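You operate a simulated robot arm through the tools that you are given. There is no shell and no other tool.

You run a simulated robot arm. Do the job below in one go: nothing can be reset, and whatever is moved stays where it is left.

JOB
Open the bench drawer, fetch the yellow sieve and set it in the inside the bench drawer and shut the drawer again. Then put the can on the right end of the packing table away on the ledge behind the shot chute. Then open the door of the grey cabinet, take the tape roll and leave it on the top shelf of the grey cabinet, then shut the door. Then take the nozzle on the right end of the packing table and put it away on the middle shelf of the store rack. Do these in the order given. Set down upright: can, nozzle.
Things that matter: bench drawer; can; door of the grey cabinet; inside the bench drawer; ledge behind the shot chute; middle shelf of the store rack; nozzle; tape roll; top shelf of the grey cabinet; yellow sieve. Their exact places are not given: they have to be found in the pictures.

The check looks at the end state, three seconds after you hand in, the way a careful person would. Anything else that was tipped, shoved, dropped, spilled or broken makes it a failure.

ROBOT AND FRAMES
A 7-joint arm with a fingered hand on a trunk, on a base that moves. Base frame: it is fixed to the floor where the robot stands at the start and does not move with it; the origin is under the middle of the robot, x ahead of it, y to its left, z up. Readings come in m, degrees, newtons and seconds.
With the tool pointing down near the work surface it reaches from about 0.2 to 0.66 m from the robot's upright axis, wherever it stands. Its first joint turns from -115.0 to 115.0 degrees. Places, roughly: bench drawer [0.6, 0, 0.7]; can (8x7x11 cm) [-4.3, 1.5, 0.8]; door of the grey cabinet [-6.1, 0.7, 1.1]; inside the bench drawer [0.7, 0, 0.6]; ledge behind the shot chute (22x13 cm) [-6.5, -3.76, 0.86]; middle shelf of the store rack [-0.8, -6.6, 0.9]; nozzle [-4.75, 1.5, 0.75]; tape roll (7x6x3 cm) [-4.6, 1.5, 0.8]; top shelf of the grey cabinet (31x20 cm) [-6.22, 0.72, 1.12]; yellow sieve (6x6x3 cm) [0.8, -0.2, 0.8]. Payload 3.1 kg.
Tool frame: the origin (TCP) lies between the finger pads and is the grasp point; the fingertips stand 0.022 m ahead of it; z points along the fingers, y is the line along which they close. The gripper opens to 0.112 m; its body begins 0.06 m behind the TCP. The gripper is a hand of 3 fingers: y runs from the thumb to the fingers, the wrist lies at [0, 0, -0.218] in the tool frame.
Orientation is told as [roll, pitch, yaw] about the base's x, y, z axes, in that order, counted from this pose: with the fingers straight down and closing along the base's y, the tool's x points along the base's -x, its y along +y and its z along -z.

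CONTROLS
- The arm moves only by the tool drive_tool. Its argument "targets" is a list of rows, each an object (a shift or turn left out is 0) with "dr": the turn, a rotation vector about the tool's x, y, z in degrees, a list of three; "offset": the shift along the tool's x, y, z in m, a list of three. In form: [{"dr": [ax, ay, az], "offset": [x, y, z]}, ...]. A call has 1 to 20 rows; each row shifts and turns the commanded pose from where the row before left it, along the tool's axes as they then stand. Each row takes 0.2 s and may step no farther than 0.05 m and 8.6 degrees from the row before; otherwise, the whole call is refused. A pose out of reach is approached as far as the arm can. The call stops where the force on the tool passes 40 N (or 10 N more than at its start, if that is more) or the arm is blocked; 0.2 s more then pass. In this call time passes only in rows, and 0.2 s behind the last. It gives the time, the measured TCP pose, the force on the tool (base axes), the opening and the grip force at its end, in the units of the frame above (readings bear some noise), with the torque about the TCP (base axes, N m) and any sound that the robot's microphone picked up.
- Cameras (640 x 400 px; columns grow to the right, rows downward): "scene" is now at [0.0155, 0.145, 1.4907]; the picture's right is [-0.09, -1.00, 0.00], its down [-0.77, 0.07, -0.63] and it looks along [0.63, -0.06, -0.78] (base axes); focal length 281 px, centre (320, 200). "wrist" rides on the gripper at [0.066, 0.003, -0.08] in the tool frame; the picture's right is [-0.05, 1.00, 0.00], its down [-0.77, -0.04, -0.64] and it looks along [-0.64, -0.03, 0.77] (tool axes); focal length 275 px, centre (320, 200).
- camera(camera): a new picture of that camera. No time passes.
- slide_trunk(by): slides the trunk up (or, below 0, down) by that many m; the arm and the scene camera ride with it, the base frame stays. It gives what a move gives, with no picture.
- drive_base(legs): drives the robot by 1 to 6 legs, each [ahead, left, turn to the left] in m, m and degrees, along the robot's own axes; the way and the turn of a leg run together, so that a leg with both is an arc; at most 1.5 m and 180 degrees a leg. The arm and the cameras ride along, it lands a little off, and it stops where it bumps. It gives what a move gives.
- finger_targets(finger1, finger2, thumb_bend): sets how far each is bent, from 0 (flat) to 100 (curled in); at 30 the hand is open as for a grip, at 70 the pads meet at the TCP. One left out holds its place. A second passes; each finger stops where it meets its share of the squeeze, and holds until it gets a number again. It is the only way to open and close the hand. It gives what a move gives, with no picture; readings hold the bend of each and the force on the fingers (four entries, about 0 where the hand has none), thumb and palm.
- pan_tilt(pan, tilt): turns the head with the scene camera to pan (to the left, within 155 degrees either way) and tilt (down, from -29 to 69), counted from straight ahead of the robot. It gives what a move gives.
- pixel_to_xyz(camera, pixels): for up to 12 pixels [column, row] of the newest picture of that camera ("zoom" is the newest enlarged one), the place [x, y, z] in the base frame of the surface seen there, good to about 0.002 m. No time passes.
- enlarge(camera, box): a new picture of the part [left, top, right, bottom] of that camera's present view, enlarged. No time passes.
- hand_in(): hands the job in; it is judged then, once.

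Unless the task says otherwise, let go and move clear before handing in.

The tools are called after "Emit:" by a JSON object that holds its "name" and its "arguments". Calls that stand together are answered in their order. drive_tool: Moves the arm, as the interface text tells. Its arguments: {"type":"object","properties":{"targets":{"type":"array","items":{"type":"object","properties":{"dr":{"type":"array","items":{"type":"number"}},"offset":{"type":"array","items":{"type":"number"}}}}}},"required":["targets"]} The other tools are called the same way: slide_trunk (by) moves the trunk up or down; finger_targets (finger1, finger2, thumb_bend) moves the fingers one by one; drive_base (legs) drives the base; pan_tilt (pan, tilt) turns the head that bears the scene camera; camera (camera) takes a picture; pixel_to_xyz (camera, pixels) gives the place of the surface under pixels of a picture; enlarge (camera, box) takes an enlarged picture of a part of a camera's view; hand_in () hands the job in.

At the start:

```text
time: 0.0
tool_pos: [0.4202, 0.0124, 1.1062]
tcp_rot: [-0.1, 0.0, 0.0]
ft_force: [-0.8, 0.3, -0.4]
torque: [-0.04, 0.0, 0.03]
opening: 0.1121
grasp_force: 0.0
shape: jaw
bend: [30.0, 30.0, 30.0]
finger forces: [0.0, 0.0, 0.0, 0.1, 0.0, 0.0]
trunk travel left (down, up): [-0.625, 0.365]
robot x, y, heading: [0.0009, 0.0001, -0.0]
head pan, tilt (commanded): [-5.1, 50.9]
```

scene: 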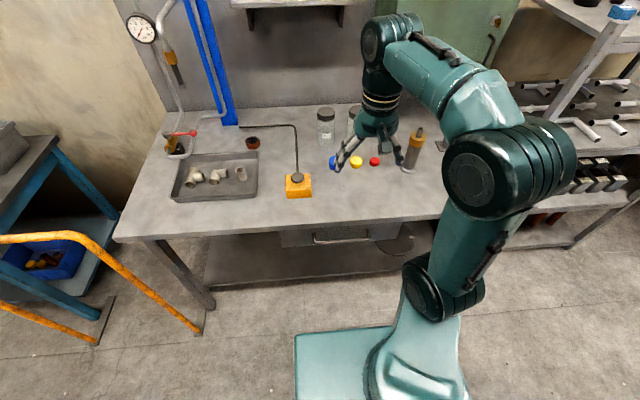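
wrist: 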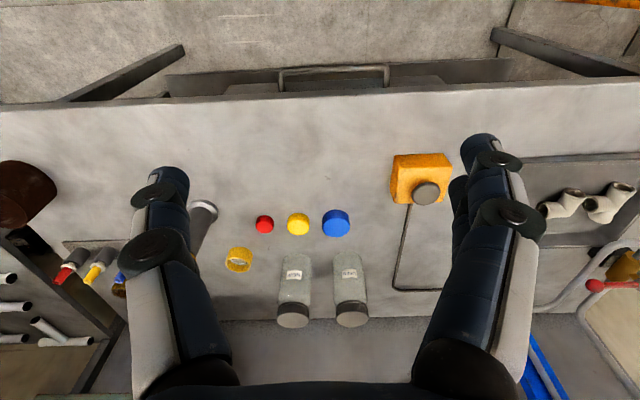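

The scene shows a bench with a drawer handle near (340,236) and small items; the wrist view shows a yellow ring-like thing at (239,259), probably the sieve. I'll enlarge to check them.

Emit:
{"name": "enlarge", "arguments": {"camera": "wrist", "box": [180, 180, 420, 330]}}

Emit:
{"name": "enlarge", "arguments": {"camera": "scene", "box": [240, 80, 460, 260]}}

Emit:
{"name": "pixel_to_xyz", "arguments": {"camera": "wrist", "pixels": [[239, 259], [239, 250], [298, 223], [265, 224], [336, 222], [293, 310], [350, 310], [205, 210], [332, 68], [283, 75], [386, 75], [320, 105]]}}

Emit:
{"name": "pixel_to_xyz", "arguments": {"camera": "scene", "pixels": [[316, 238], [340, 236], [366, 234], [285, 240], [395, 232], [300, 222], [410, 240]]}}

```text
2.67 times, centred on (300, 255) of wrist
```

zoom: 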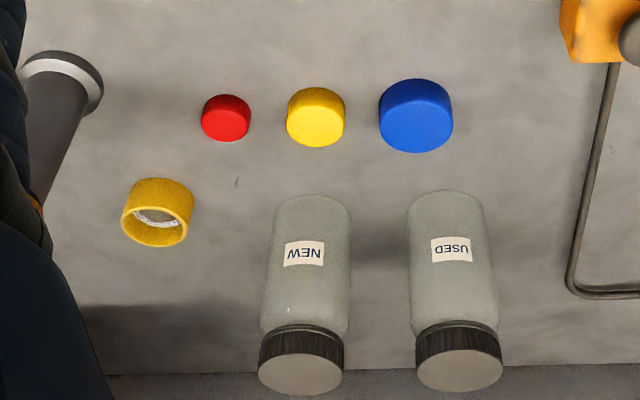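

```text
2.22 times, centred on (350, 170) of scene
```

zoom: 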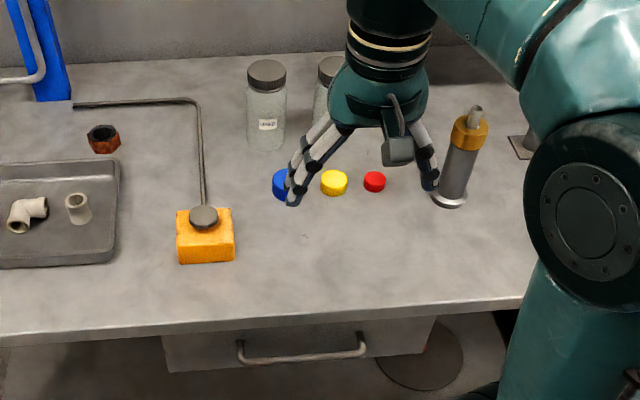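

```text
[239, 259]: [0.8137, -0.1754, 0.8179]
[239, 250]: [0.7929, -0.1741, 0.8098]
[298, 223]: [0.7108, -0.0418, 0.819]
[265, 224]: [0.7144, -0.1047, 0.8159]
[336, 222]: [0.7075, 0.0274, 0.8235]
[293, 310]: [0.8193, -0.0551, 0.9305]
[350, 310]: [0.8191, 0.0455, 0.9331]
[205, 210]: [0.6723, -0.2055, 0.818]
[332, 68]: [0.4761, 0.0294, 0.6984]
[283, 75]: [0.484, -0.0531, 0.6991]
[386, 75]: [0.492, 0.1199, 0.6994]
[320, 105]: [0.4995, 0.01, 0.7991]
```

```text
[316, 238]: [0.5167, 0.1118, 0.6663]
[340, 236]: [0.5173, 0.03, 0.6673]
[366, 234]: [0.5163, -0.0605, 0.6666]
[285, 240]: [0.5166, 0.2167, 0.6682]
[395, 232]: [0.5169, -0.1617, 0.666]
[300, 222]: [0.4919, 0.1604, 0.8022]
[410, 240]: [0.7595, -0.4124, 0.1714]
```

The bench top is at z≈0.80, the drawer handle bar at about x=0.476, y −0.06..0.12, z≈0.69, and the sieve at about (0.80, −0.175). I'll look around before moving to learn the surroundings.

Emit:
{"name": "pan_tilt", "arguments": {"pan": 0, "tilt": 65}}

Emit:
{"name": "camera", "arguments": {"camera": "scene"}}

Emit:
{"name": "pan_tilt", "arguments": {"pan": -60, "tilt": 35}}

Emit:
{"name": "camera", "arguments": {"camera": "scene"}}

Emit:
{"name": "pan_tilt", "arguments": {"pan": -140, "tilt": 20}}

Emit:
{"name": "camera", "arguments": {"camera": "scene"}}

Emit:
{"name": "pan_tilt", "arguments": {"pan": 145, "tilt": 20}}

Emit:
{"name": "camera", "arguments": {"camera": "scene"}}

Emit:
{"name": "pan_tilt", "arguments": {"pan": 70, "tilt": 30}}

Emit:
{"name": "camera", "arguments": {"camera": "scene"}}

```text
time: 0.8
tool_pos: [0.4203, 0.0117, 1.1045]
tcp_rot: [0.1, 0.0, -0.1]
ft_force: [-0.6, -0.5, -0.2]
torque: [-0.02, -0.01, 0.01]
opening: 0.1118
grasp_force: 0.1
shape: jaw
bend: [30.0, 30.0, 30.0]
finger forces: [0.0, 0.0, 0.0, 0.1, 0.0, 0.0]
trunk travel left (down, up): [-0.625, 0.365]
robot x, y, heading: [0.0001, -0.0024, -0.1]
head pan, tilt (commanded): [0.0, 65.0]
```

```text
taken
```

scene: 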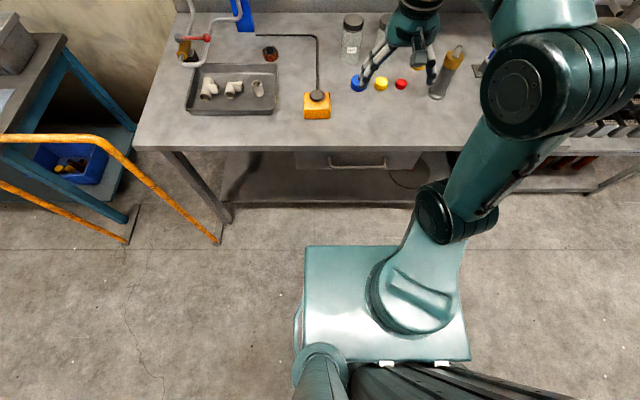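

```text
time: 2.1
tool_pos: [0.4213, 0.0108, 1.1056]
tcp_rot: [-0.1, 0.0, 0.0]
ft_force: [-0.4, -0.4, -0.2]
torque: [0.0, -0.01, 0.03]
opening: 0.1118
grasp_force: 0.2
shape: jaw
bend: [30.0, 30.0, 30.0]
finger forces: [0.0, 0.0, 0.0, 0.1, 0.0, 0.0]
trunk travel left (down, up): [-0.625, 0.365]
robot x, y, heading: [0.0016, -0.0009, 0.1]
head pan, tilt (commanded): [-60.0, 35.0]
```

```text
taken
```

scene: 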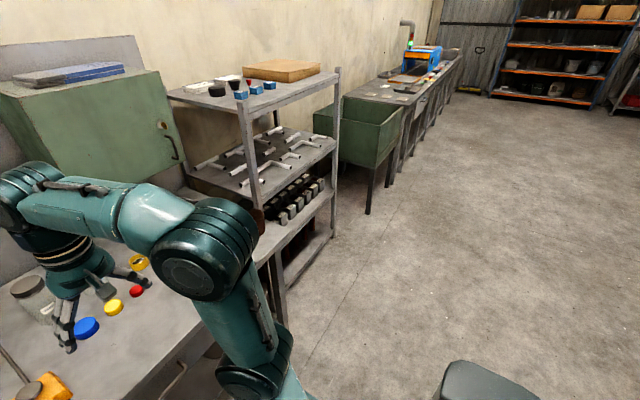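

```text
time: 3.6
tool_pos: [0.4214, 0.0127, 1.106]
tcp_rot: [0.0, -0.1, -0.1]
ft_force: [-0.2, 1.1, -0.4]
torque: [-0.01, -0.03, -0.01]
opening: 0.1117
grasp_force: 0.1
shape: jaw
bend: [30.0, 30.0, 30.0]
finger forces: [0.0, 0.0, 0.1, 0.0, 0.0, 0.1]
trunk travel left (down, up): [-0.625, 0.365]
robot x, y, heading: [0.0019, 0.0019, -0.0]
head pan, tilt (commanded): [-140.0, 20.0]
```

```text
taken
```

scene: 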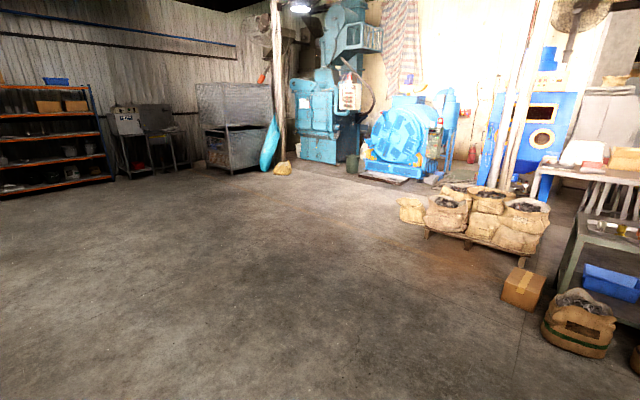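

```text
time: 7.5
tool_pos: [0.4224, 0.0121, 1.1055]
tcp_rot: [-0.1, 0.0, 0.0]
ft_force: [0.4, 0.3, -0.4]
torque: [0.0, 0.02, 0.0]
opening: 0.112
grasp_force: 0.1
shape: jaw
bend: [30.0, 30.0, 30.0]
finger forces: [0.0, 0.1, 0.1, 0.1, 0.0, 0.0]
trunk travel left (down, up): [-0.625, 0.365]
robot x, y, heading: [0.0002, 0.004, -0.2]
head pan, tilt (commanded): [145.0, 20.0]
```

```text
taken
```

scene: 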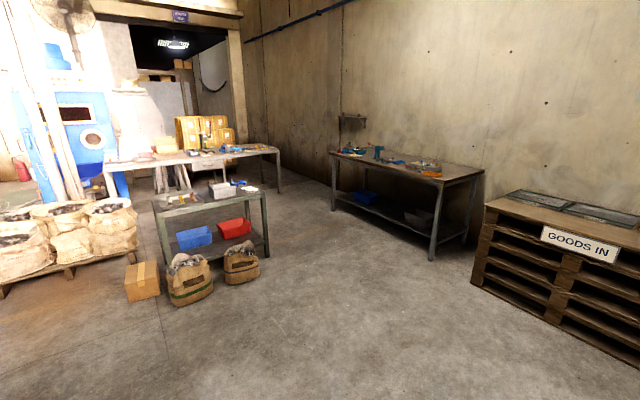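

```text
time: 9.0
tool_pos: [0.4215, 0.0123, 1.1066]
tcp_rot: [0.0, 0.0, 0.0]
ft_force: [-0.5, 1.0, 0.0]
torque: [-0.01, -0.02, 0.0]
opening: 0.1116
grasp_force: 0.1
shape: jaw
bend: [30.0, 30.0, 30.0]
finger forces: [0.0, 0.0, 0.1, 0.0, 0.1, 0.0]
trunk travel left (down, up): [-0.625, 0.365]
robot x, y, heading: [0.0023, 0.0028, -0.1]
head pan, tilt (commanded): [70.0, 30.0]
```

```text
taken
```

scene: 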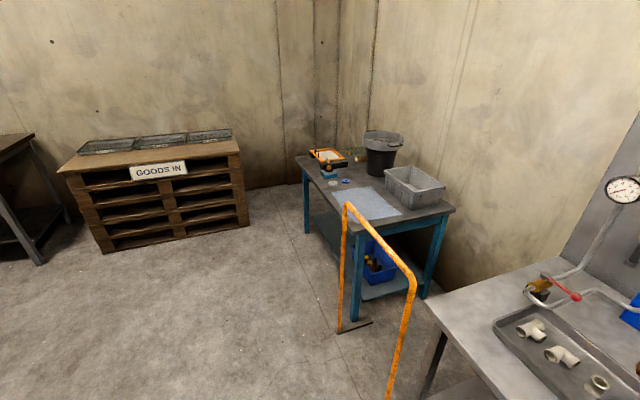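

The room is large; the packing table, grey cabinet etc. are behind me. I'll look at my base footprint and the bench's front to plan the drawer pull.

Emit:
{"name": "pan_tilt", "arguments": {"pan": -10, "tilt": 60}}

Emit:
{"name": "camera", "arguments": {"camera": "scene"}}

Emit:
{"name": "pixel_to_xyz", "arguments": {"camera": "scene", "pixels": [[255, 240], [420, 265], [320, 255], [300, 150], [350, 160], [400, 140], [250, 150], [150, 140], [360, 270], [240, 330]]}}

```text
time: 10.5
tool_pos: [0.4209, 0.0117, 1.1062]
tcp_rot: [0.0, 0.0, 0.1]
ft_force: [-0.7, 0.9, -0.5]
torque: [0.0, -0.02, -0.04]
opening: 0.1118
grasp_force: 0.2
shape: jaw
bend: [30.0, 30.0, 30.0]
finger forces: [0.0, 0.0, 0.0, 0.0, 0.1, 0.0]
trunk travel left (down, up): [-0.625, 0.365]
robot x, y, heading: [0.0, 0.0007, 0.1]
head pan, tilt (commanded): [-10.0, 60.0]
```

```text
taken
```

scene: 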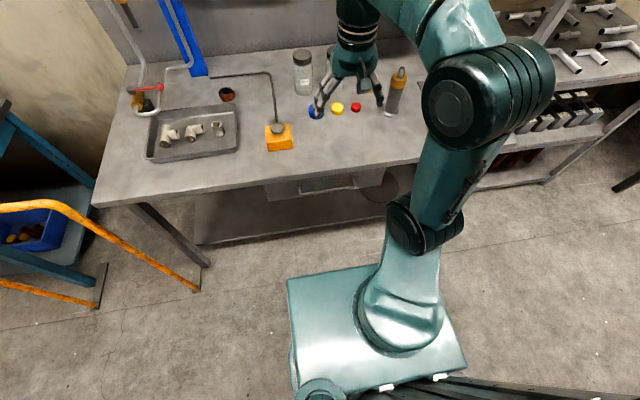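

```text
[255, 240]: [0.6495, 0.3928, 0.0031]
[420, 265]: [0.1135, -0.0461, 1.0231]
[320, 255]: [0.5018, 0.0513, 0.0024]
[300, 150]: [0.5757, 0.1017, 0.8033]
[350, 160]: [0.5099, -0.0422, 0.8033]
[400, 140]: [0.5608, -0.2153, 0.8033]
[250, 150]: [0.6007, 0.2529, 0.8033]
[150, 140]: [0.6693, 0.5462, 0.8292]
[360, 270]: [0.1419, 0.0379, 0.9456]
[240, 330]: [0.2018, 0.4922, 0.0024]
```

I'll find the extent of my mounting plate/base and the drawer front more exactly.

Emit:
{"name": "pixel_to_xyz", "arguments": {"camera": "scene", "pixels": [[290, 282], [380, 266], [463, 365], [300, 380], [295, 385], [445, 310], [400, 215], [490, 100], [200, 230], [560, 180], [380, 170], [385, 185]]}}

Emit:
{"name": "enlarge", "arguments": {"camera": "scene", "box": [220, 60, 440, 240]}}

```text
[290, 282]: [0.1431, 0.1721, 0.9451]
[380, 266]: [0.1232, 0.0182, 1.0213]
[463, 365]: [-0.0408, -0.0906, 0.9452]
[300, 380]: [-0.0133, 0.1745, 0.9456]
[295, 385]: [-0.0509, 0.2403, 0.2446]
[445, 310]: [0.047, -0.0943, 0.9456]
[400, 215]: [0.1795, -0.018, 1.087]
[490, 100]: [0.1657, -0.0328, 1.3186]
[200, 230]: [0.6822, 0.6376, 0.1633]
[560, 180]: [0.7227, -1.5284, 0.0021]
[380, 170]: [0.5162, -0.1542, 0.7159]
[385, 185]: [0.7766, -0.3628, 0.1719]
```

```text
2.22 times, centred on (330, 150) of scene
```

zoom: 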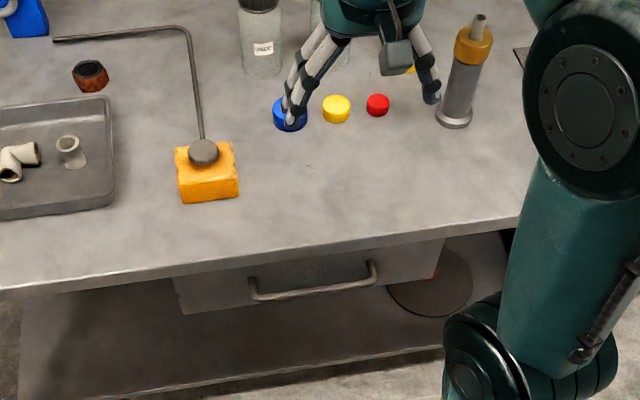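

The drawer front spans y≈−0.18..0.23 with its handle bar standing 4 cm out, so I'll back off 0.3 m and lower the trunk, then turn the hand forward to grip the bar.

Emit:
{"name": "drive_base", "arguments": {"legs": [[-0.3, 0, 0]]}}

Emit:
{"name": "slide_trunk", "arguments": {"by": -0.3}}

Emit:
{"name": "pan_tilt", "arguments": {"pan": 0, "tilt": 35}}

Emit:
{"name": "camera", "arguments": {"camera": "scene"}}

Emit:
{"name": "camera", "arguments": {"camera": "wrist"}}

```text
time: 12.6
tool_pos: [0.1207, 0.0133, 1.106]
tcp_rot: [0.0, 0.0, 0.1]
ft_force: [-0.1, -0.5, 0.5]
torque: [-0.03, -0.01, 0.03]
opening: 0.1119
grasp_force: 0.0
shape: jaw
bend: [30.0, 30.0, 30.0]
finger forces: [0.1, 0.1, 0.0, 0.0, 0.0, 0.1]
trunk travel left (down, up): [-0.625, 0.365]
robot x, y, heading: [-0.2983, -0.0026, 0.1]
head pan, tilt (commanded): [-10.0, 60.0]
```

```text
time: 15.6
tool_pos: [0.1207, 0.0122, 0.806]
tcp_rot: [-0.1, 0.0, 0.2]
ft_force: [-0.6, 0.2, -0.2]
torque: [0.01, 0.0, 0.0]
opening: 0.1122
grasp_force: 0.0
shape: jaw
bend: [30.0, 30.0, 30.0]
finger forces: [0.1, 0.0, 0.0, 0.1, 0.1, 0.0]
trunk travel left (down, up): [-0.325, 0.665]
robot x, y, heading: [-0.3036, -0.0018, -0.1]
head pan, tilt (commanded): [-10.0, 60.0]
```

```text
time: 16.4
tool_pos: [0.1212, 0.012, 0.8068]
tcp_rot: [0.0, 0.0, 0.2]
ft_force: [0.2, 0.2, 0.9]
torque: [-0.04, -0.04, 0.04]
opening: 0.1121
grasp_force: 0.0
shape: jaw
bend: [30.0, 30.0, 30.0]
finger forces: [0.0, 0.0, 0.1, 0.0, 0.1, 0.1]
trunk travel left (down, up): [-0.325, 0.665]
robot x, y, heading: [-0.2983, 0.0, 0.4]
head pan, tilt (commanded): [0.0, 35.0]
```

```text
taken
```

scene: 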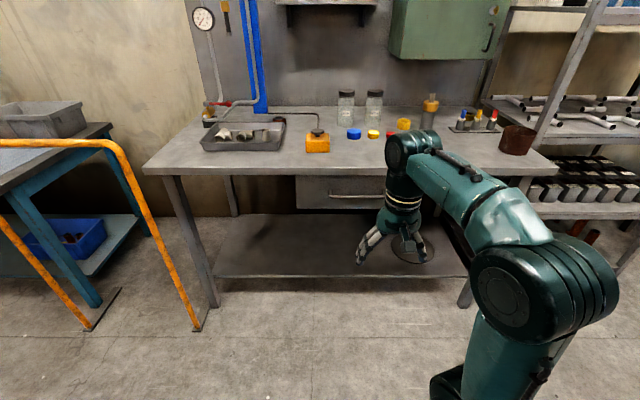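

```text
taken
```

wrist: 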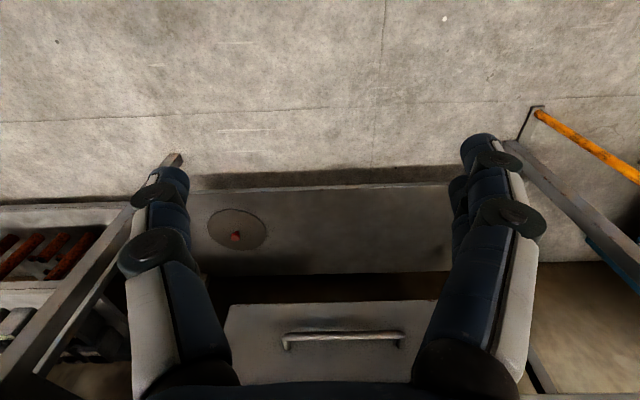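

The handle bar shows at (330–382,196) in the scene and (285–403,338) in the wrist view; I'll measure its exact place.

Emit:
{"name": "pixel_to_xyz", "arguments": {"camera": "scene", "pixels": [[335, 196], [356, 196], [375, 196], [298, 180], [297, 207], [356, 185], [356, 206], [403, 124], [406, 119], [428, 125], [431, 100], [515, 140]]}}

Emit:
{"name": "pixel_to_xyz", "arguments": {"camera": "wrist", "pixels": [[290, 337], [320, 336], [345, 335], [395, 333], [228, 310], [320, 308], [320, 360]]}}

Emit:
{"name": "enlarge", "arguments": {"camera": "scene", "box": [280, 80, 560, 255]}}

```text
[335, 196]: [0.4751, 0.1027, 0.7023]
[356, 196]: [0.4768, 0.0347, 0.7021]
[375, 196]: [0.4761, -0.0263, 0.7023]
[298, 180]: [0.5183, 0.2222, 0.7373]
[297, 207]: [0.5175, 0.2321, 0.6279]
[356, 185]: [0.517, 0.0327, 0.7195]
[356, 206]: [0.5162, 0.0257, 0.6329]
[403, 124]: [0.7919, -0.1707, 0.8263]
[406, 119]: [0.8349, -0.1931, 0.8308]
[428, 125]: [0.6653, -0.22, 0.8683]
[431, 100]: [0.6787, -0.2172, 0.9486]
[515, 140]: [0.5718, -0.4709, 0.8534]
```

```text
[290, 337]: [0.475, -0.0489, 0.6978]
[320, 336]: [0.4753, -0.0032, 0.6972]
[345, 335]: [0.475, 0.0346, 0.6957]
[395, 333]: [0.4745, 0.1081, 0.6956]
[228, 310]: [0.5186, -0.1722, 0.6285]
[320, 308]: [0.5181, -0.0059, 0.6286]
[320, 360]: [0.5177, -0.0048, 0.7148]
```

```text
2.29 times, centred on (420, 168) of scene
```

zoom: 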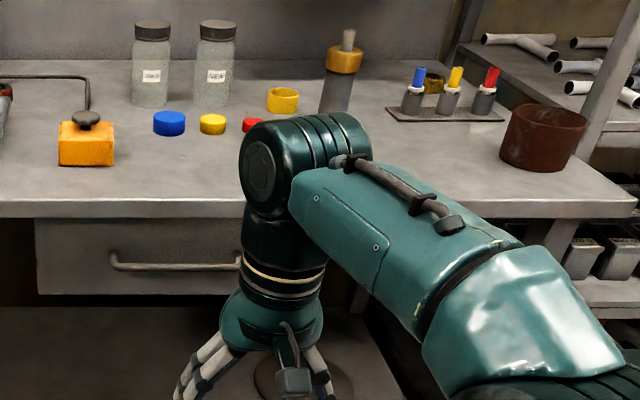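

The bar is at about x=0.48, z=0.70, y centre 0.03. I'll move the hand forward 0.2 m and pitch it to point ahead.

Emit:
{"name": "drive_tool", "arguments": {"targets": [{"offset": [-0.05, 0, 0]}, {"offset": [-0.05, 0, 0]}, {"offset": [-0.05, 0, 0]}, {"offset": [-0.05, 0, 0]}, {"dr": [0, -8.2, 0]}, {"dr": [0, -8.2, 0]}, {"dr": [0, -8.2, 0]}, {"dr": [0, -8.2, 0]}, {"dr": [0, -8.2, 0]}, {"dr": [0, -8.2, 0]}, {"dr": [0, -8.2, 0]}, {"dr": [0, -8.2, 0]}, {"dr": [0, -8.2, 0]}, {"dr": [0, -8.2, 0]}, {"dr": [0, -8.0, 0]}]}}

```text
time: 19.6
tool_pos: [0.2894, 0.013, 0.7847]
tcp_rot: [-11.5, -87.2, 10.5]
ft_force: [-0.1, -0.3, 0.9]
torque: [0.03, -0.02, -0.02]
opening: 0.1118
grasp_force: 0.1
shape: jaw
bend: [30.0, 30.0, 30.0]
finger forces: [0.1, 0.0, 0.0, 0.1, 0.0, 0.1]
out of reach, approached as far as the arm can: row 4, 12
trunk travel left (down, up): [-0.325, 0.665]
robot x, y, heading: [-0.3022, -0.0028, 0.2]
head pan, tilt (commanded): [0.0, 35.0]
```

The hand now points nearly forward (pitch ≈ −87°), TCP at (0.289, 0.013, 0.785); two rows were marked out of reach. I'll look at the pose and then try rolling the hand.

Emit:
{"name": "camera", "arguments": {"camera": "scene"}}

Emit:
{"name": "drive_tool", "arguments": {"targets": [{"dr": [0, 0, 8.2]}, {"dr": [0, 0, 8.2]}, {"dr": [0, 0, 8.2]}, {"dr": [0, 0, 8.2]}]}}

Emit:
{"name": "camera", "arguments": {"camera": "wrist"}}

```text
taken
```

scene: 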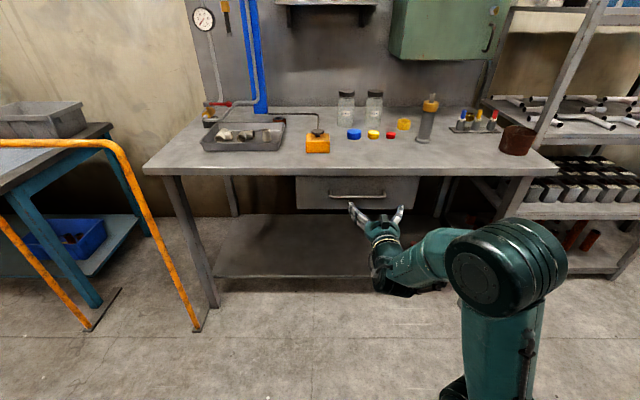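

```text
time: 20.6
tool_pos: [0.2902, 0.0118, 0.7849]
tcp_rot: [84.7, -57.6, -86.5]
ft_force: [-0.7, 0.1, 0.1]
torque: [-0.03, 0.01, 0.0]
opening: 0.1118
grasp_force: 0.1
shape: jaw
bend: [30.0, 30.0, 30.0]
finger forces: [0.1, 0.0, 0.0, 0.1, 0.1, 0.0]
trunk travel left (down, up): [-0.325, 0.665]
robot x, y, heading: [-0.2968, 0.0004, 0.2]
head pan, tilt (commanded): [0.0, 35.0]
```

```text
taken
```

wrist: 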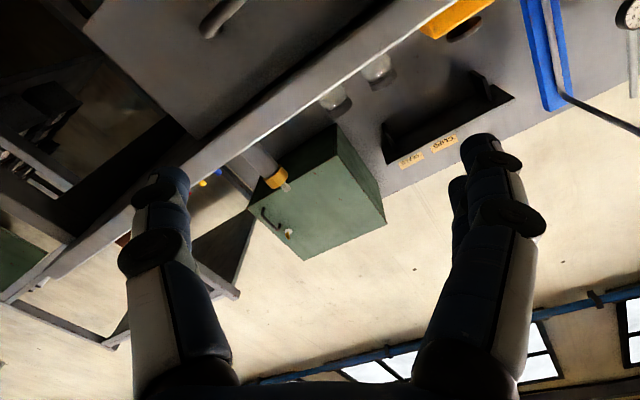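

Rolling works. I'll finish the roll so the fingers close vertically.

Emit:
{"name": "drive_tool", "arguments": {"targets": [{"dr": [0, 0, 8.2]}, {"dr": [0, 0, 8.2]}, {"dr": [0, 0, 8.2]}, {"dr": [0, 0, 8.2]}, {"dr": [0, 0, 8.2]}, {"dr": [0, 0, 8.2]}, {"dr": [0, 0, 8.0]}]}}

Emit:
{"name": "camera", "arguments": {"camera": "scene"}}

Emit:
{"name": "camera", "arguments": {"camera": "wrist"}}

```text
time: 22.2
tool_pos: [0.2897, 0.0124, 0.7856]
tcp_rot: [87.4, -0.3, -90.9]
ft_force: [0.1, -0.2, -0.8]
torque: [-0.02, 0.02, 0.01]
opening: 0.1121
grasp_force: 0.0
shape: jaw
bend: [30.0, 30.0, 30.0]
finger forces: [0.0, 0.0, 0.0, 0.0, 0.0, 0.0]
trunk travel left (down, up): [-0.325, 0.665]
robot x, y, heading: [-0.3006, 0.0011, 0.3]
head pan, tilt (commanded): [0.0, 35.0]
```

```text
taken
```

scene: 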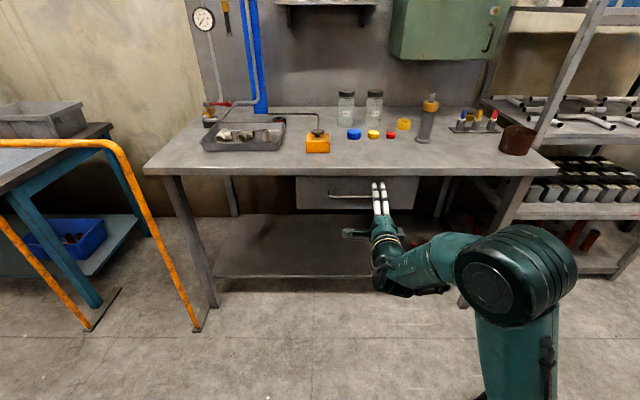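

```text
taken
```

wrist: 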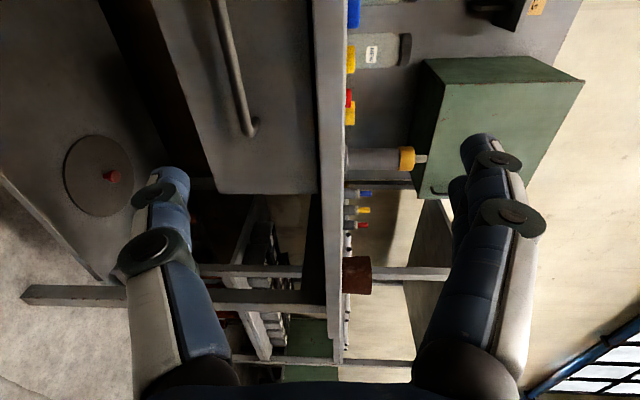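

The hand points forward with fingers on top and thumb below; TCP at (0.290, 0.012, 0.786). I'll level it, lower it to the bar height and advance to just before the bar.

Emit:
{"name": "drive_tool", "arguments": {"targets": [{"dr": [-2.6, 0, 0]}, {"offset": [0.018, -0.043, 0]}, {"offset": [0, -0.043, 0]}, {"offset": [0, 0, 0.04]}, {"offset": [0, 0, 0.04]}, {"offset": [0, 0, 0.03]}]}}

Emit:
{"name": "camera", "arguments": {"camera": "scene"}}

Emit:
{"name": "enlarge", "arguments": {"camera": "scene", "box": [280, 150, 440, 250]}}

Emit:
{"name": "camera", "arguments": {"camera": "wrist"}}

```text
time: 23.6
tool_pos: [0.4015, 0.0287, 0.6988]
tcp_rot: [89.9, -0.6, -90.8]
ft_force: [0.2, -1.1, 0.3]
torque: [0.02, 0.02, 0.0]
opening: 0.1121
grasp_force: 0.1
shape: jaw
bend: [30.0, 30.0, 30.0]
finger forces: [0.1, 0.1, 0.0, 0.1, 0.0, 0.0]
trunk travel left (down, up): [-0.325, 0.665]
robot x, y, heading: [-0.2981, -0.0031, 0.1]
head pan, tilt (commanded): [0.0, 35.0]
```

```text
taken
```

scene: 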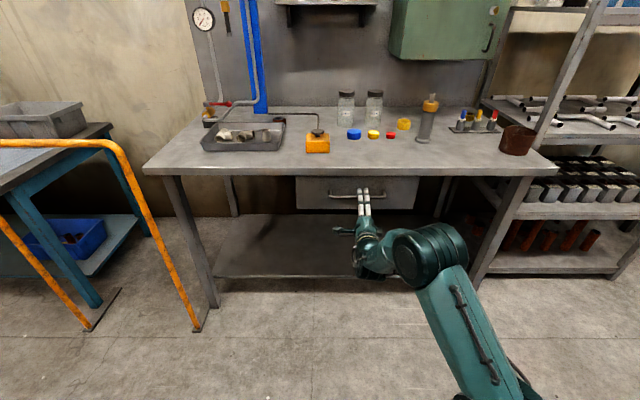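

```text
4.00 times, centred on (360, 200) of scene
```

zoom: 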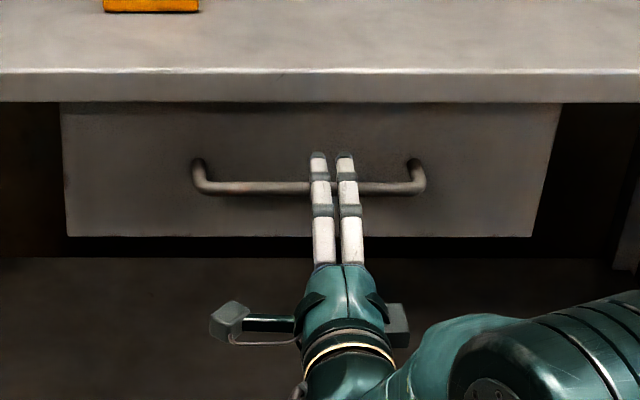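

```text
taken
```

wrist: 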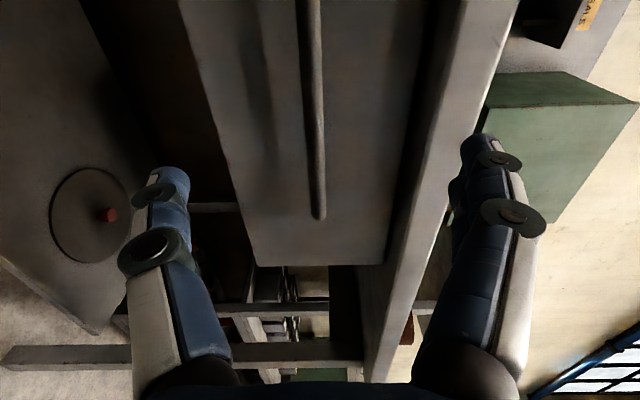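

The bar is centred between the fingers (wrist col ≈315). To clear the bench lip above, I'll half-close the fingers, then advance to the bar.

Emit:
{"name": "finger_targets", "arguments": {"finger1": 48, "finger2": 48, "thumb_bend": 48}}

Emit:
{"name": "drive_tool", "arguments": {"targets": [{"offset": [0, 0, 0.025]}, {"offset": [0, 0, 0.025]}, {"offset": [0, 0, 0.023]}]}}

Emit:
{"name": "enlarge", "arguments": {"camera": "scene", "box": [280, 150, 440, 250]}}

Emit:
{"name": "camera", "arguments": {"camera": "wrist"}}

```text
time: 24.6
tool_pos: [0.4, 0.0293, 0.6991]
tcp_rot: [89.8, -0.6, -90.8]
ft_force: [-0.1, 0.0, 0.4]
torque: [0.03, 0.01, 0.02]
opening: 0.0616
grasp_force: 0.1
shape: fingers
bend: [48.0, 48.0, 48.0]
finger forces: [0.0, 0.0, 0.1, 0.0, 0.0, 0.1]
trunk travel left (down, up): [-0.325, 0.665]
robot x, y, heading: [-0.2991, 0.0026, 0.5]
head pan, tilt (commanded): [0.0, 35.0]
```

```text
time: 25.4
tool_pos: [0.474, 0.0262, 0.6991]
tcp_rot: [89.9, -0.6, -90.8]
ft_force: [-0.2, 0.4, 0.5]
torque: [0.05, 0.01, 0.0]
opening: 0.0615
grasp_force: 0.1
shape: fingers
bend: [48.0, 48.0, 48.0]
finger forces: [0.0, 0.0, 0.0, 0.1, 0.0, 0.0]
trunk travel left (down, up): [-0.325, 0.665]
robot x, y, heading: [-0.2994, 0.003, -0.0]
head pan, tilt (commanded): [0.0, 35.0]
```

```text
4.00 times, centred on (360, 200) of scene
```

zoom: 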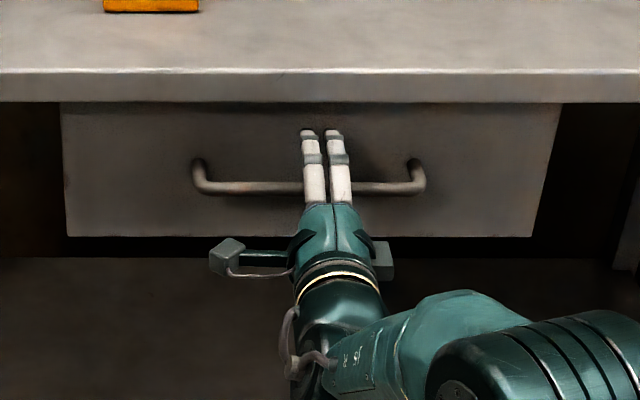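

```text
taken
```

wrist: 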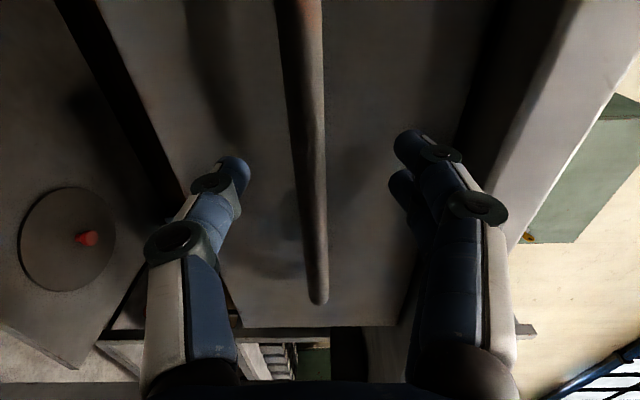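

The bar lies between thumb and fingers and the TCP is at x=0.474. I'll close the hand on it.

Emit:
{"name": "finger_targets", "arguments": {"finger1": 72, "finger2": 72, "thumb_bend": 72}}

Emit:
{"name": "camera", "arguments": {"camera": "wrist"}}

```text
time: 26.4
tool_pos: [0.473, 0.0264, 0.6974]
tcp_rot: [89.8, -0.6, -90.8]
ft_force: [0.5, -0.7, -5.5]
torque: [0.0, 0.05, 0.0]
opening: 0.0023
grasp_force: 1.8
shape: fingers
bend: [72.0, 72.0, 69.0]
finger forces: [0.4, 0.4, 0.0, 0.1, 4.6, 0.1]
trunk travel left (down, up): [-0.325, 0.665]
robot x, y, heading: [-0.3025, 0.0018, -0.1]
head pan, tilt (commanded): [0.0, 35.0]
```

```text
taken
```

wrist: 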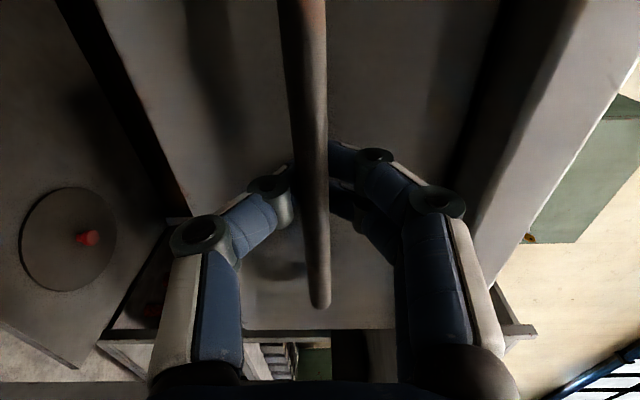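

Thumb feels 4.6 N but the fingers hardly press; I'll bend further to firm up the hold.

Emit:
{"name": "finger_targets", "arguments": {"finger1": 85, "finger2": 85, "thumb_bend": 80}}

Emit:
{"name": "enlarge", "arguments": {"camera": "scene", "box": [300, 160, 420, 235]}}

Emit:
{"name": "camera", "arguments": {"camera": "wrist"}}

```text
time: 27.4
tool_pos: [0.4731, 0.0271, 0.6987]
tcp_rot: [89.8, -0.7, -90.8]
ft_force: [0.3, 0.6, 0.2]
torque: [-0.01, 0.01, 0.0]
opening: 0.0003
grasp_force: 0.1
shape: fingers
bend: [82.0, 82.0, 76.0]
finger forces: [0.0, 0.0, 0.1, 0.0, 0.0, 0.1]
trunk travel left (down, up): [-0.325, 0.665]
robot x, y, heading: [-0.3002, -0.0046, -0.0]
head pan, tilt (commanded): [0.0, 35.0]
```

```text
5.33 times, centred on (360, 198) of scene
```

zoom: 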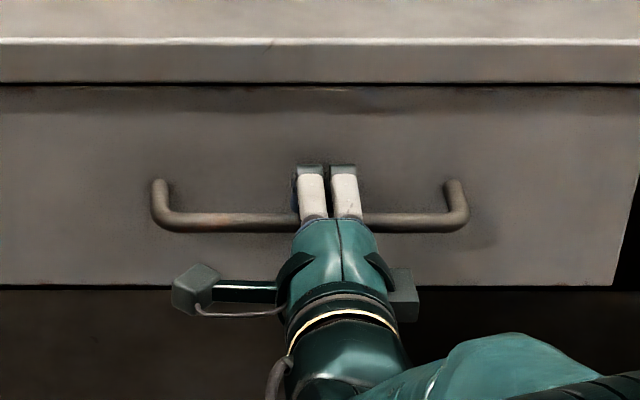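

```text
taken
```

wrist: 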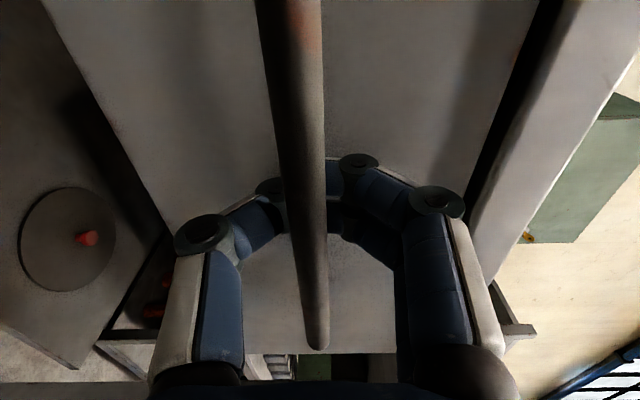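

The fingers have curled closed behind the bar and already drew the drawer slightly out. Now I'll pull straight back.

Emit:
{"name": "drive_tool", "arguments": {"targets": [{"offset": [0, 0, -0.02]}, {"offset": [0, 0, -0.025]}, {"offset": [0, 0, -0.025]}, {"offset": [0, 0, -0.025]}, {"offset": [0, 0, -0.025]}]}}

Emit:
{"name": "camera", "arguments": {"camera": "scene"}}

```text
time: 28.6
tool_pos: [0.3524, 0.0286, 0.6987]
tcp_rot: [89.8, -0.5, -90.8]
ft_force: [-2.1, -0.2, -0.2]
torque: [-0.02, -0.04, 0.0]
opening: 0.0
grasp_force: 0.0
shape: fingers
bend: [82.0, 82.0, 76.0]
finger forces: [0.0, 0.0, 0.0, 0.1, 0.0, 0.0]
trunk travel left (down, up): [-0.325, 0.665]
robot x, y, heading: [-0.2992, 0.0005, 0.3]
head pan, tilt (commanded): [0.0, 35.0]
```

```text
taken
```

scene: 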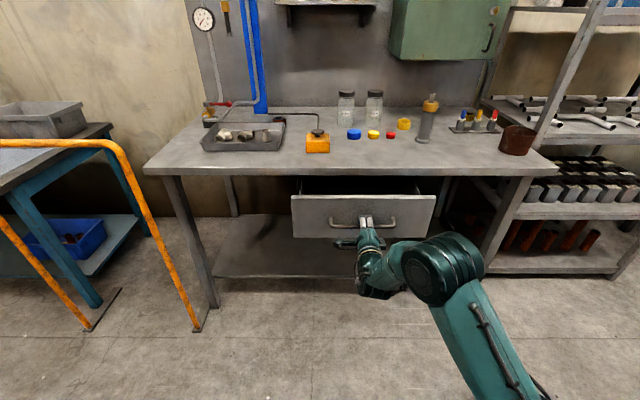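

The drawer slides out with only ~2 N. I'll pull a further 0.13 m.

Emit:
{"name": "drive_tool", "arguments": {"targets": [{"offset": [0, 0, -0.025]}, {"offset": [0, 0, -0.025]}, {"offset": [0, 0, -0.025]}, {"offset": [0, 0, -0.025]}, {"offset": [0, 0, -0.025]}]}}

Emit:
{"name": "camera", "arguments": {"camera": "scene"}}

```text
time: 29.8
tool_pos: [0.2274, 0.0296, 0.6982]
tcp_rot: [89.8, -0.7, -90.8]
ft_force: [-2.1, -0.3, 0.4]
torque: [-0.04, 0.0, 0.04]
opening: 0.0001
grasp_force: 0.1
shape: fingers
bend: [82.0, 82.0, 76.0]
finger forces: [0.1, 0.1, 0.0, 0.0, 0.0, 0.1]
trunk travel left (down, up): [-0.325, 0.665]
robot x, y, heading: [-0.3026, 0.0017, -0.1]
head pan, tilt (commanded): [0.0, 35.0]
```

```text
taken
```

scene: 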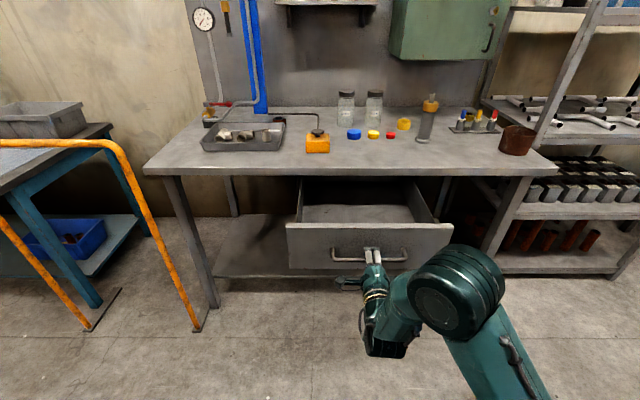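

Emit:
{"name": "pixel_to_xyz", "arguments": {"camera": "scene", "pixels": [[368, 240], [290, 224], [450, 226], [360, 212], [330, 212], [400, 212], [360, 206], [420, 200], [430, 215], [300, 215]]}}

Emit:
{"name": "enlarge", "arguments": {"camera": "scene", "box": [270, 160, 470, 285]}}

```text
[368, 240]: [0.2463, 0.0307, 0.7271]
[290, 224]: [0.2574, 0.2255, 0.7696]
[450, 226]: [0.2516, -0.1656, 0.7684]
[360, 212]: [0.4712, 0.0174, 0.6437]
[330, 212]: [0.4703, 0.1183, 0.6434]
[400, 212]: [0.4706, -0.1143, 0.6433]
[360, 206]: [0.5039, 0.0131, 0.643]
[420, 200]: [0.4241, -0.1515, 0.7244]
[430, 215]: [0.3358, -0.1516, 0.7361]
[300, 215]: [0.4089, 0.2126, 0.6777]
```

```text
3.20 times, centred on (370, 222) of scene
```

zoom: 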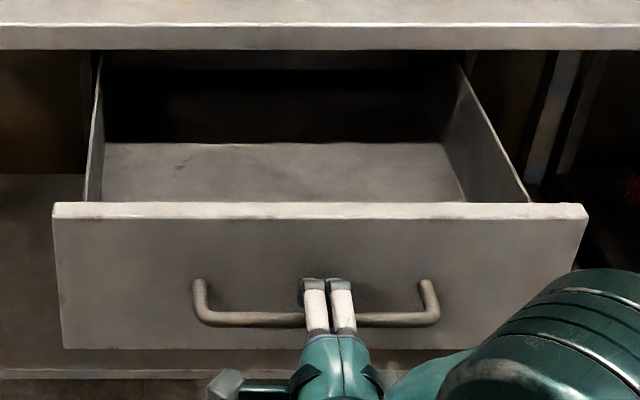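

The drawer is out ~0.27 m: floor z=0.643, interior y −0.155..0.213, front wall at x≈0.25. I'll release the handle and back away with the base.

Emit:
{"name": "finger_targets", "arguments": {"finger1": 48, "finger2": 48, "thumb_bend": 48}}

Emit:
{"name": "camera", "arguments": {"camera": "wrist"}}

Emit:
{"name": "enlarge", "arguments": {"camera": "scene", "box": [270, 160, 470, 285]}}

```text
time: 30.8
tool_pos: [0.2289, 0.0303, 0.6988]
tcp_rot: [89.8, -0.6, -90.8]
ft_force: [0.5, -0.1, -0.6]
torque: [-0.03, 0.0, -0.01]
opening: 0.0604
grasp_force: 0.1
shape: fingers
bend: [48.0, 48.0, 48.0]
finger forces: [0.1, 0.1, 0.1, 0.0, 0.0, 0.1]
trunk travel left (down, up): [-0.325, 0.665]
robot x, y, heading: [-0.2995, 0.0026, -0.0]
head pan, tilt (commanded): [0.0, 35.0]
```

```text
taken
```

wrist: 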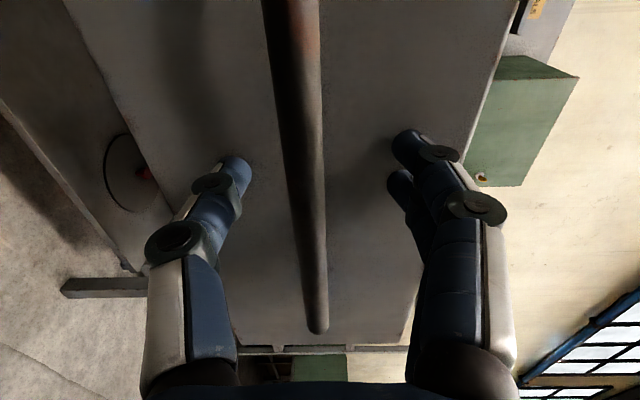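

```text
3.20 times, centred on (370, 222) of scene
```

zoom: 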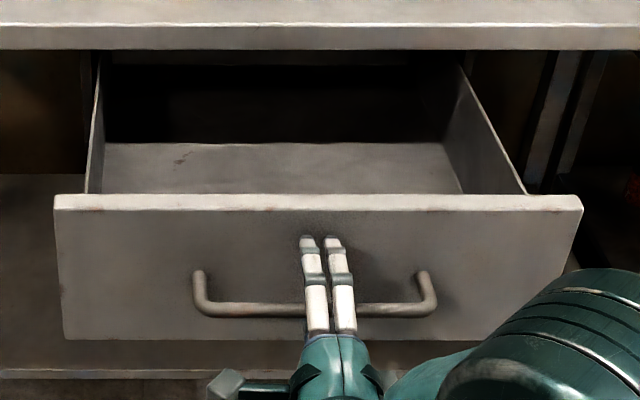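

Hand is open around the bar with the drawer still out. I'll back off, then check the floor-level clearance for standing to the right of the drawer.

Emit:
{"name": "drive_base", "arguments": {"legs": [[-0.3, 0, 0]]}}

Emit:
{"name": "slide_trunk", "arguments": {"by": 0.25}}

Emit:
{"name": "camera", "arguments": {"camera": "scene"}}

```text
time: 32.9
tool_pos: [-0.0755, 0.0301, 0.6995]
tcp_rot: [89.8, -0.6, -90.9]
ft_force: [0.0, -0.6, 0.1]
torque: [-0.05, 0.0, 0.05]
opening: 0.0602
grasp_force: 0.0
shape: fingers
bend: [48.0, 48.0, 48.0]
finger forces: [0.0, 0.1, 0.0, 0.0, 0.0, 0.0]
trunk travel left (down, up): [-0.325, 0.665]
robot x, y, heading: [-0.6032, -0.0041, 0.1]
head pan, tilt (commanded): [0.0, 35.0]
```

```text
time: 35.5
tool_pos: [-0.0748, 0.0293, 0.948]
tcp_rot: [89.8, -0.6, -90.8]
ft_force: [-0.2, -0.4, -0.5]
torque: [-0.01, -0.02, 0.0]
opening: 0.0602
grasp_force: 0.1
shape: fingers
bend: [48.0, 48.0, 48.0]
finger forces: [0.1, 0.0, 0.1, 0.0, 0.0, 0.1]
trunk travel left (down, up): [-0.575, 0.415]
robot x, y, heading: [-0.5993, -0.0025, 0.0]
head pan, tilt (commanded): [0.0, 35.0]
```

```text
taken
```

scene: 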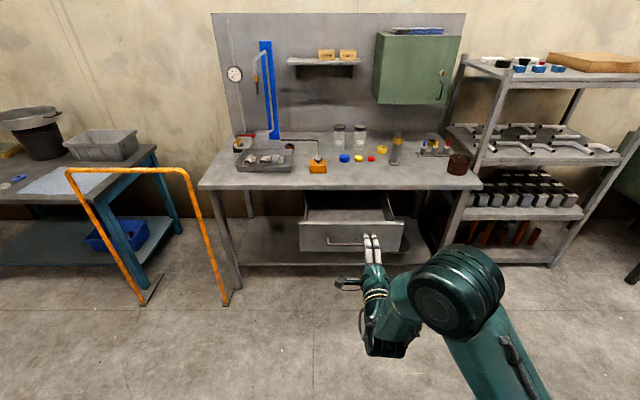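

Clear of the drawer. I'll return the hand to pointing down (unroll, then unpitch) and query the bench's lower shelf and rack legs.

Emit:
{"name": "pixel_to_xyz", "arguments": {"camera": "scene", "pixels": [[300, 263], [240, 262], [442, 243], [478, 185], [551, 264], [300, 226], [402, 226], [460, 255], [330, 175], [437, 160]]}}

Emit:
{"name": "drive_tool", "arguments": {"targets": [{"dr": [0, 0, -8.2]}, {"dr": [0, 0, -8.2]}, {"dr": [0, 0, -8.2]}, {"dr": [0, 0, -8.2]}, {"dr": [0, 0, -8.2]}, {"dr": [0, 0, -8.2]}, {"dr": [0, 0, -8.2]}, {"dr": [0, 0, -8.2]}, {"dr": [0, 0, -8.2]}, {"dr": [0, 0, -8.2]}, {"dr": [0, 0, -8.0]}]}}

Emit:
{"name": "drive_tool", "arguments": {"targets": [{"dr": [0, 8.2, 0]}, {"dr": [0, 8.2, 0]}, {"dr": [0, 8.2, 0]}, {"dr": [0, 8.2, 0]}, {"dr": [0, 8.2, 0]}, {"dr": [0, 8.2, 0]}, {"dr": [0, 8.2, 0]}, {"dr": [0, 8.2, 0]}, {"dr": [0, 8.2, 0]}, {"dr": [0, 8.2, 0]}, {"dr": [0, 7.5, 0]}]}}

```text
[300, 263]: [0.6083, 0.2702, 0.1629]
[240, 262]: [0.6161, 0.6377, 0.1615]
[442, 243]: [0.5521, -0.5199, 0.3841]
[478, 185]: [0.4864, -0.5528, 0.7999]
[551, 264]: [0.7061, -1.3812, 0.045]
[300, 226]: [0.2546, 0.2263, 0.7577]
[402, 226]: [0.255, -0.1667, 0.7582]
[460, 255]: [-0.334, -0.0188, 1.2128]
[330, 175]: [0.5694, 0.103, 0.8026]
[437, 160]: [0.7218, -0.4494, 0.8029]
```

```text
time: 37.9
tool_pos: [-0.0744, 0.0292, 0.9488]
tcp_rot: [-75.2, -89.2, 74.2]
ft_force: [-0.7, -0.2, -0.6]
torque: [-0.05, 0.03, -0.03]
opening: 0.06
grasp_force: 0.0
shape: fingers
bend: [48.0, 48.0, 48.0]
finger forces: [0.1, 0.0, 0.0, 0.0, 0.0, 0.0]
trunk travel left (down, up): [-0.575, 0.415]
robot x, y, heading: [-0.5983, 0.0034, -0.0]
head pan, tilt (commanded): [0.0, 35.0]
```

```text
time: 40.3
tool_pos: [-0.073, 0.0293, 0.9492]
tcp_rot: [-0.7, 0.0, -0.8]
ft_force: [0.1, 0.0, 0.4]
torque: [0.01, -0.01, -0.02]
opening: 0.0603
grasp_force: 0.0
shape: fingers
bend: [48.0, 48.0, 48.0]
finger forces: [0.0, 0.0, 0.0, 0.0, 0.0, 0.0]
trunk travel left (down, up): [-0.575, 0.415]
robot x, y, heading: [-0.6007, -0.0021, -0.3]
head pan, tilt (commanded): [0.0, 35.0]
```

Hand points down again at (−0.073, 0.029, 0.949). I'll raise the trunk, retract the hand a bit, check the green wall box position, and then drive around to the right of the drawer.

Emit:
{"name": "drive_tool", "arguments": {"targets": [{"offset": [0.05, 0, 0]}, {"offset": [0.05, 0, 0]}]}}

Emit:
{"name": "slide_trunk", "arguments": {"by": 0.2}}

Emit:
{"name": "camera", "arguments": {"camera": "scene"}}

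Emit:
{"name": "pixel_to_xyz", "arguments": {"camera": "scene", "pixels": [[380, 90], [378, 80], [440, 80], [382, 180], [434, 185], [400, 180], [458, 200], [340, 95]]}}

```text
time: 40.9
tool_pos: [-0.1747, 0.0301, 0.9475]
tcp_rot: [-0.5, -0.3, -0.9]
ft_force: [0.4, -0.9, -0.1]
torque: [-0.01, 0.02, -0.03]
opening: 0.0605
grasp_force: 0.0
shape: fingers
bend: [48.0, 48.0, 48.0]
finger forces: [0.1, 0.0, 0.0, 0.0, 0.1, 0.0]
trunk travel left (down, up): [-0.575, 0.415]
robot x, y, heading: [-0.6043, 0.0005, 0.0]
head pan, tilt (commanded): [0.0, 35.0]
```

```text
time: 43.0
tool_pos: [-0.1739, 0.0297, 1.1475]
tcp_rot: [-0.6, -0.2, -0.9]
ft_force: [-1.2, -0.2, 0.5]
torque: [-0.01, 0.01, 0.01]
opening: 0.0602
grasp_force: 0.1
shape: fingers
bend: [48.0, 48.0, 48.0]
finger forces: [0.1, 0.0, 0.0, 0.0, 0.1, 0.0]
trunk travel left (down, up): [-0.775, 0.215]
robot x, y, heading: [-0.6012, 0.0001, -0.2]
head pan, tilt (commanded): [0.0, 35.0]
```

```text
taken
```

scene: 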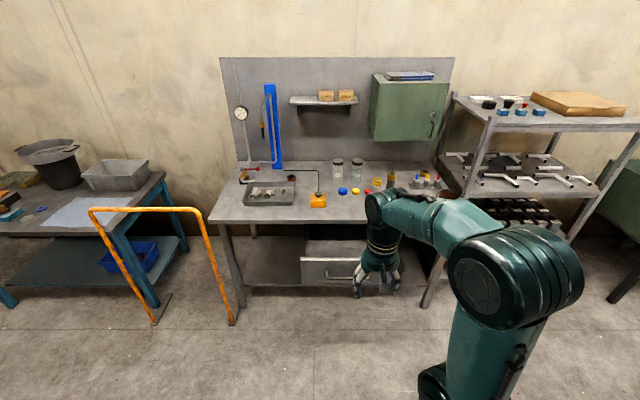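

```text
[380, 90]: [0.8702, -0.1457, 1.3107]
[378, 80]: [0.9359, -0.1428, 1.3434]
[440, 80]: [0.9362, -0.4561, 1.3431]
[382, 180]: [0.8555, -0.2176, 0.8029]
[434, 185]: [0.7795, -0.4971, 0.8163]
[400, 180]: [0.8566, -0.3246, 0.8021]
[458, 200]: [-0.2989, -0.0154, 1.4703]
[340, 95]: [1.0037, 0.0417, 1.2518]
```

The green box's front is at x≈0.86 above the sieve's spot; I need its bottom height.

Emit:
{"name": "enlarge", "arguments": {"camera": "scene", "box": [310, 60, 470, 220]}}

Emit:
{"name": "pixel_to_xyz", "arguments": {"camera": "scene", "pixels": [[380, 132], [400, 138], [440, 138], [400, 144], [372, 132], [376, 120]]}}

```text
2.50 times, centred on (390, 140) of scene
```

zoom: 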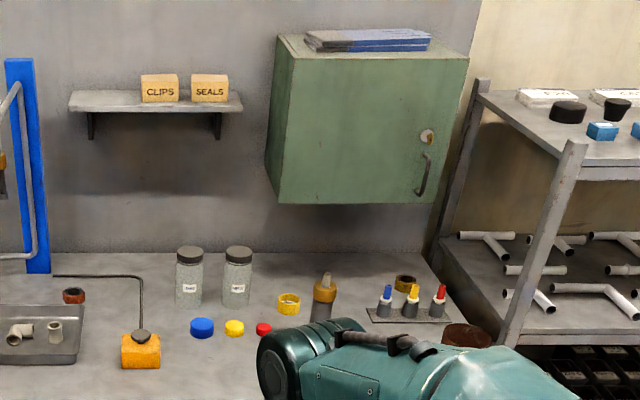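

```text
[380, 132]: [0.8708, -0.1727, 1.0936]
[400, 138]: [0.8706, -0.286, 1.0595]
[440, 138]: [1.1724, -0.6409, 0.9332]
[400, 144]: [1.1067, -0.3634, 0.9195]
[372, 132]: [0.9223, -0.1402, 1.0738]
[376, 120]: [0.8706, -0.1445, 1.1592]
```

The box bottom is z≈1.04 with front x=0.87, so I'll later approach the sieve with the hand yawed and tilted away from the bottle and box. Now I'll drive to the right of the drawer.

Emit:
{"name": "drive_base", "arguments": {"legs": [[0, -0.41, 0], [0.5, 0, 0], [0.28, 0, 0]]}}

Emit:
{"name": "pan_tilt", "arguments": {"pan": 10, "tilt": 50}}

Emit:
{"name": "camera", "arguments": {"camera": "scene"}}

Emit:
{"name": "camera", "arguments": {"camera": "wrist"}}

```text
time: 49.7
tool_pos: [0.6103, -0.379, 1.1483]
tcp_rot: [-0.5, -0.3, -1.0]
ft_force: [-0.4, 0.2, -0.4]
torque: [0.01, 0.03, 0.0]
opening: 0.0603
grasp_force: 0.0
shape: fingers
bend: [48.0, 48.0, 48.0]
finger forces: [0.0, 0.0, 0.0, 0.1, 0.0, 0.0]
trunk travel left (down, up): [-0.775, 0.215]
robot x, y, heading: [0.1825, -0.4072, -0.3]
head pan, tilt (commanded): [0.0, 35.0]
```

```text
time: 50.5
tool_pos: [0.6104, -0.3802, 1.1479]
tcp_rot: [-0.6, -0.3, -1.2]
ft_force: [-0.3, 0.2, 0.1]
torque: [0.0, -0.02, 0.0]
opening: 0.0599
grasp_force: 0.1
shape: fingers
bend: [48.0, 48.0, 48.0]
finger forces: [0.0, 0.0, 0.0, 0.1, 0.1, 0.0]
trunk travel left (down, up): [-0.775, 0.215]
robot x, y, heading: [0.1831, -0.4085, -0.5]
head pan, tilt (commanded): [10.0, 50.0]
```

```text
taken
```

scene: 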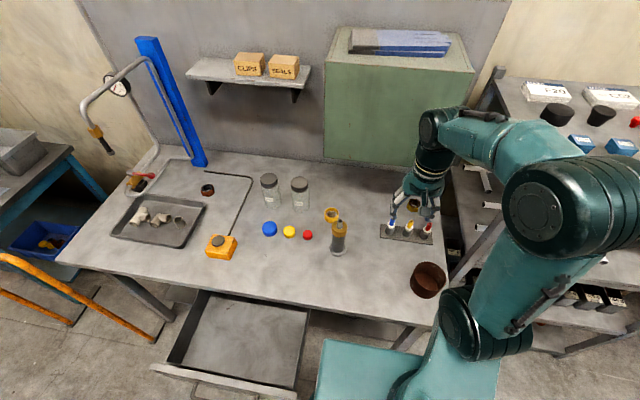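

```text
taken
```

wrist: 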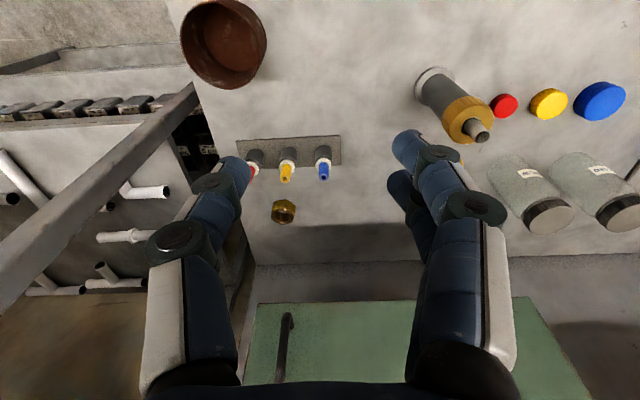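

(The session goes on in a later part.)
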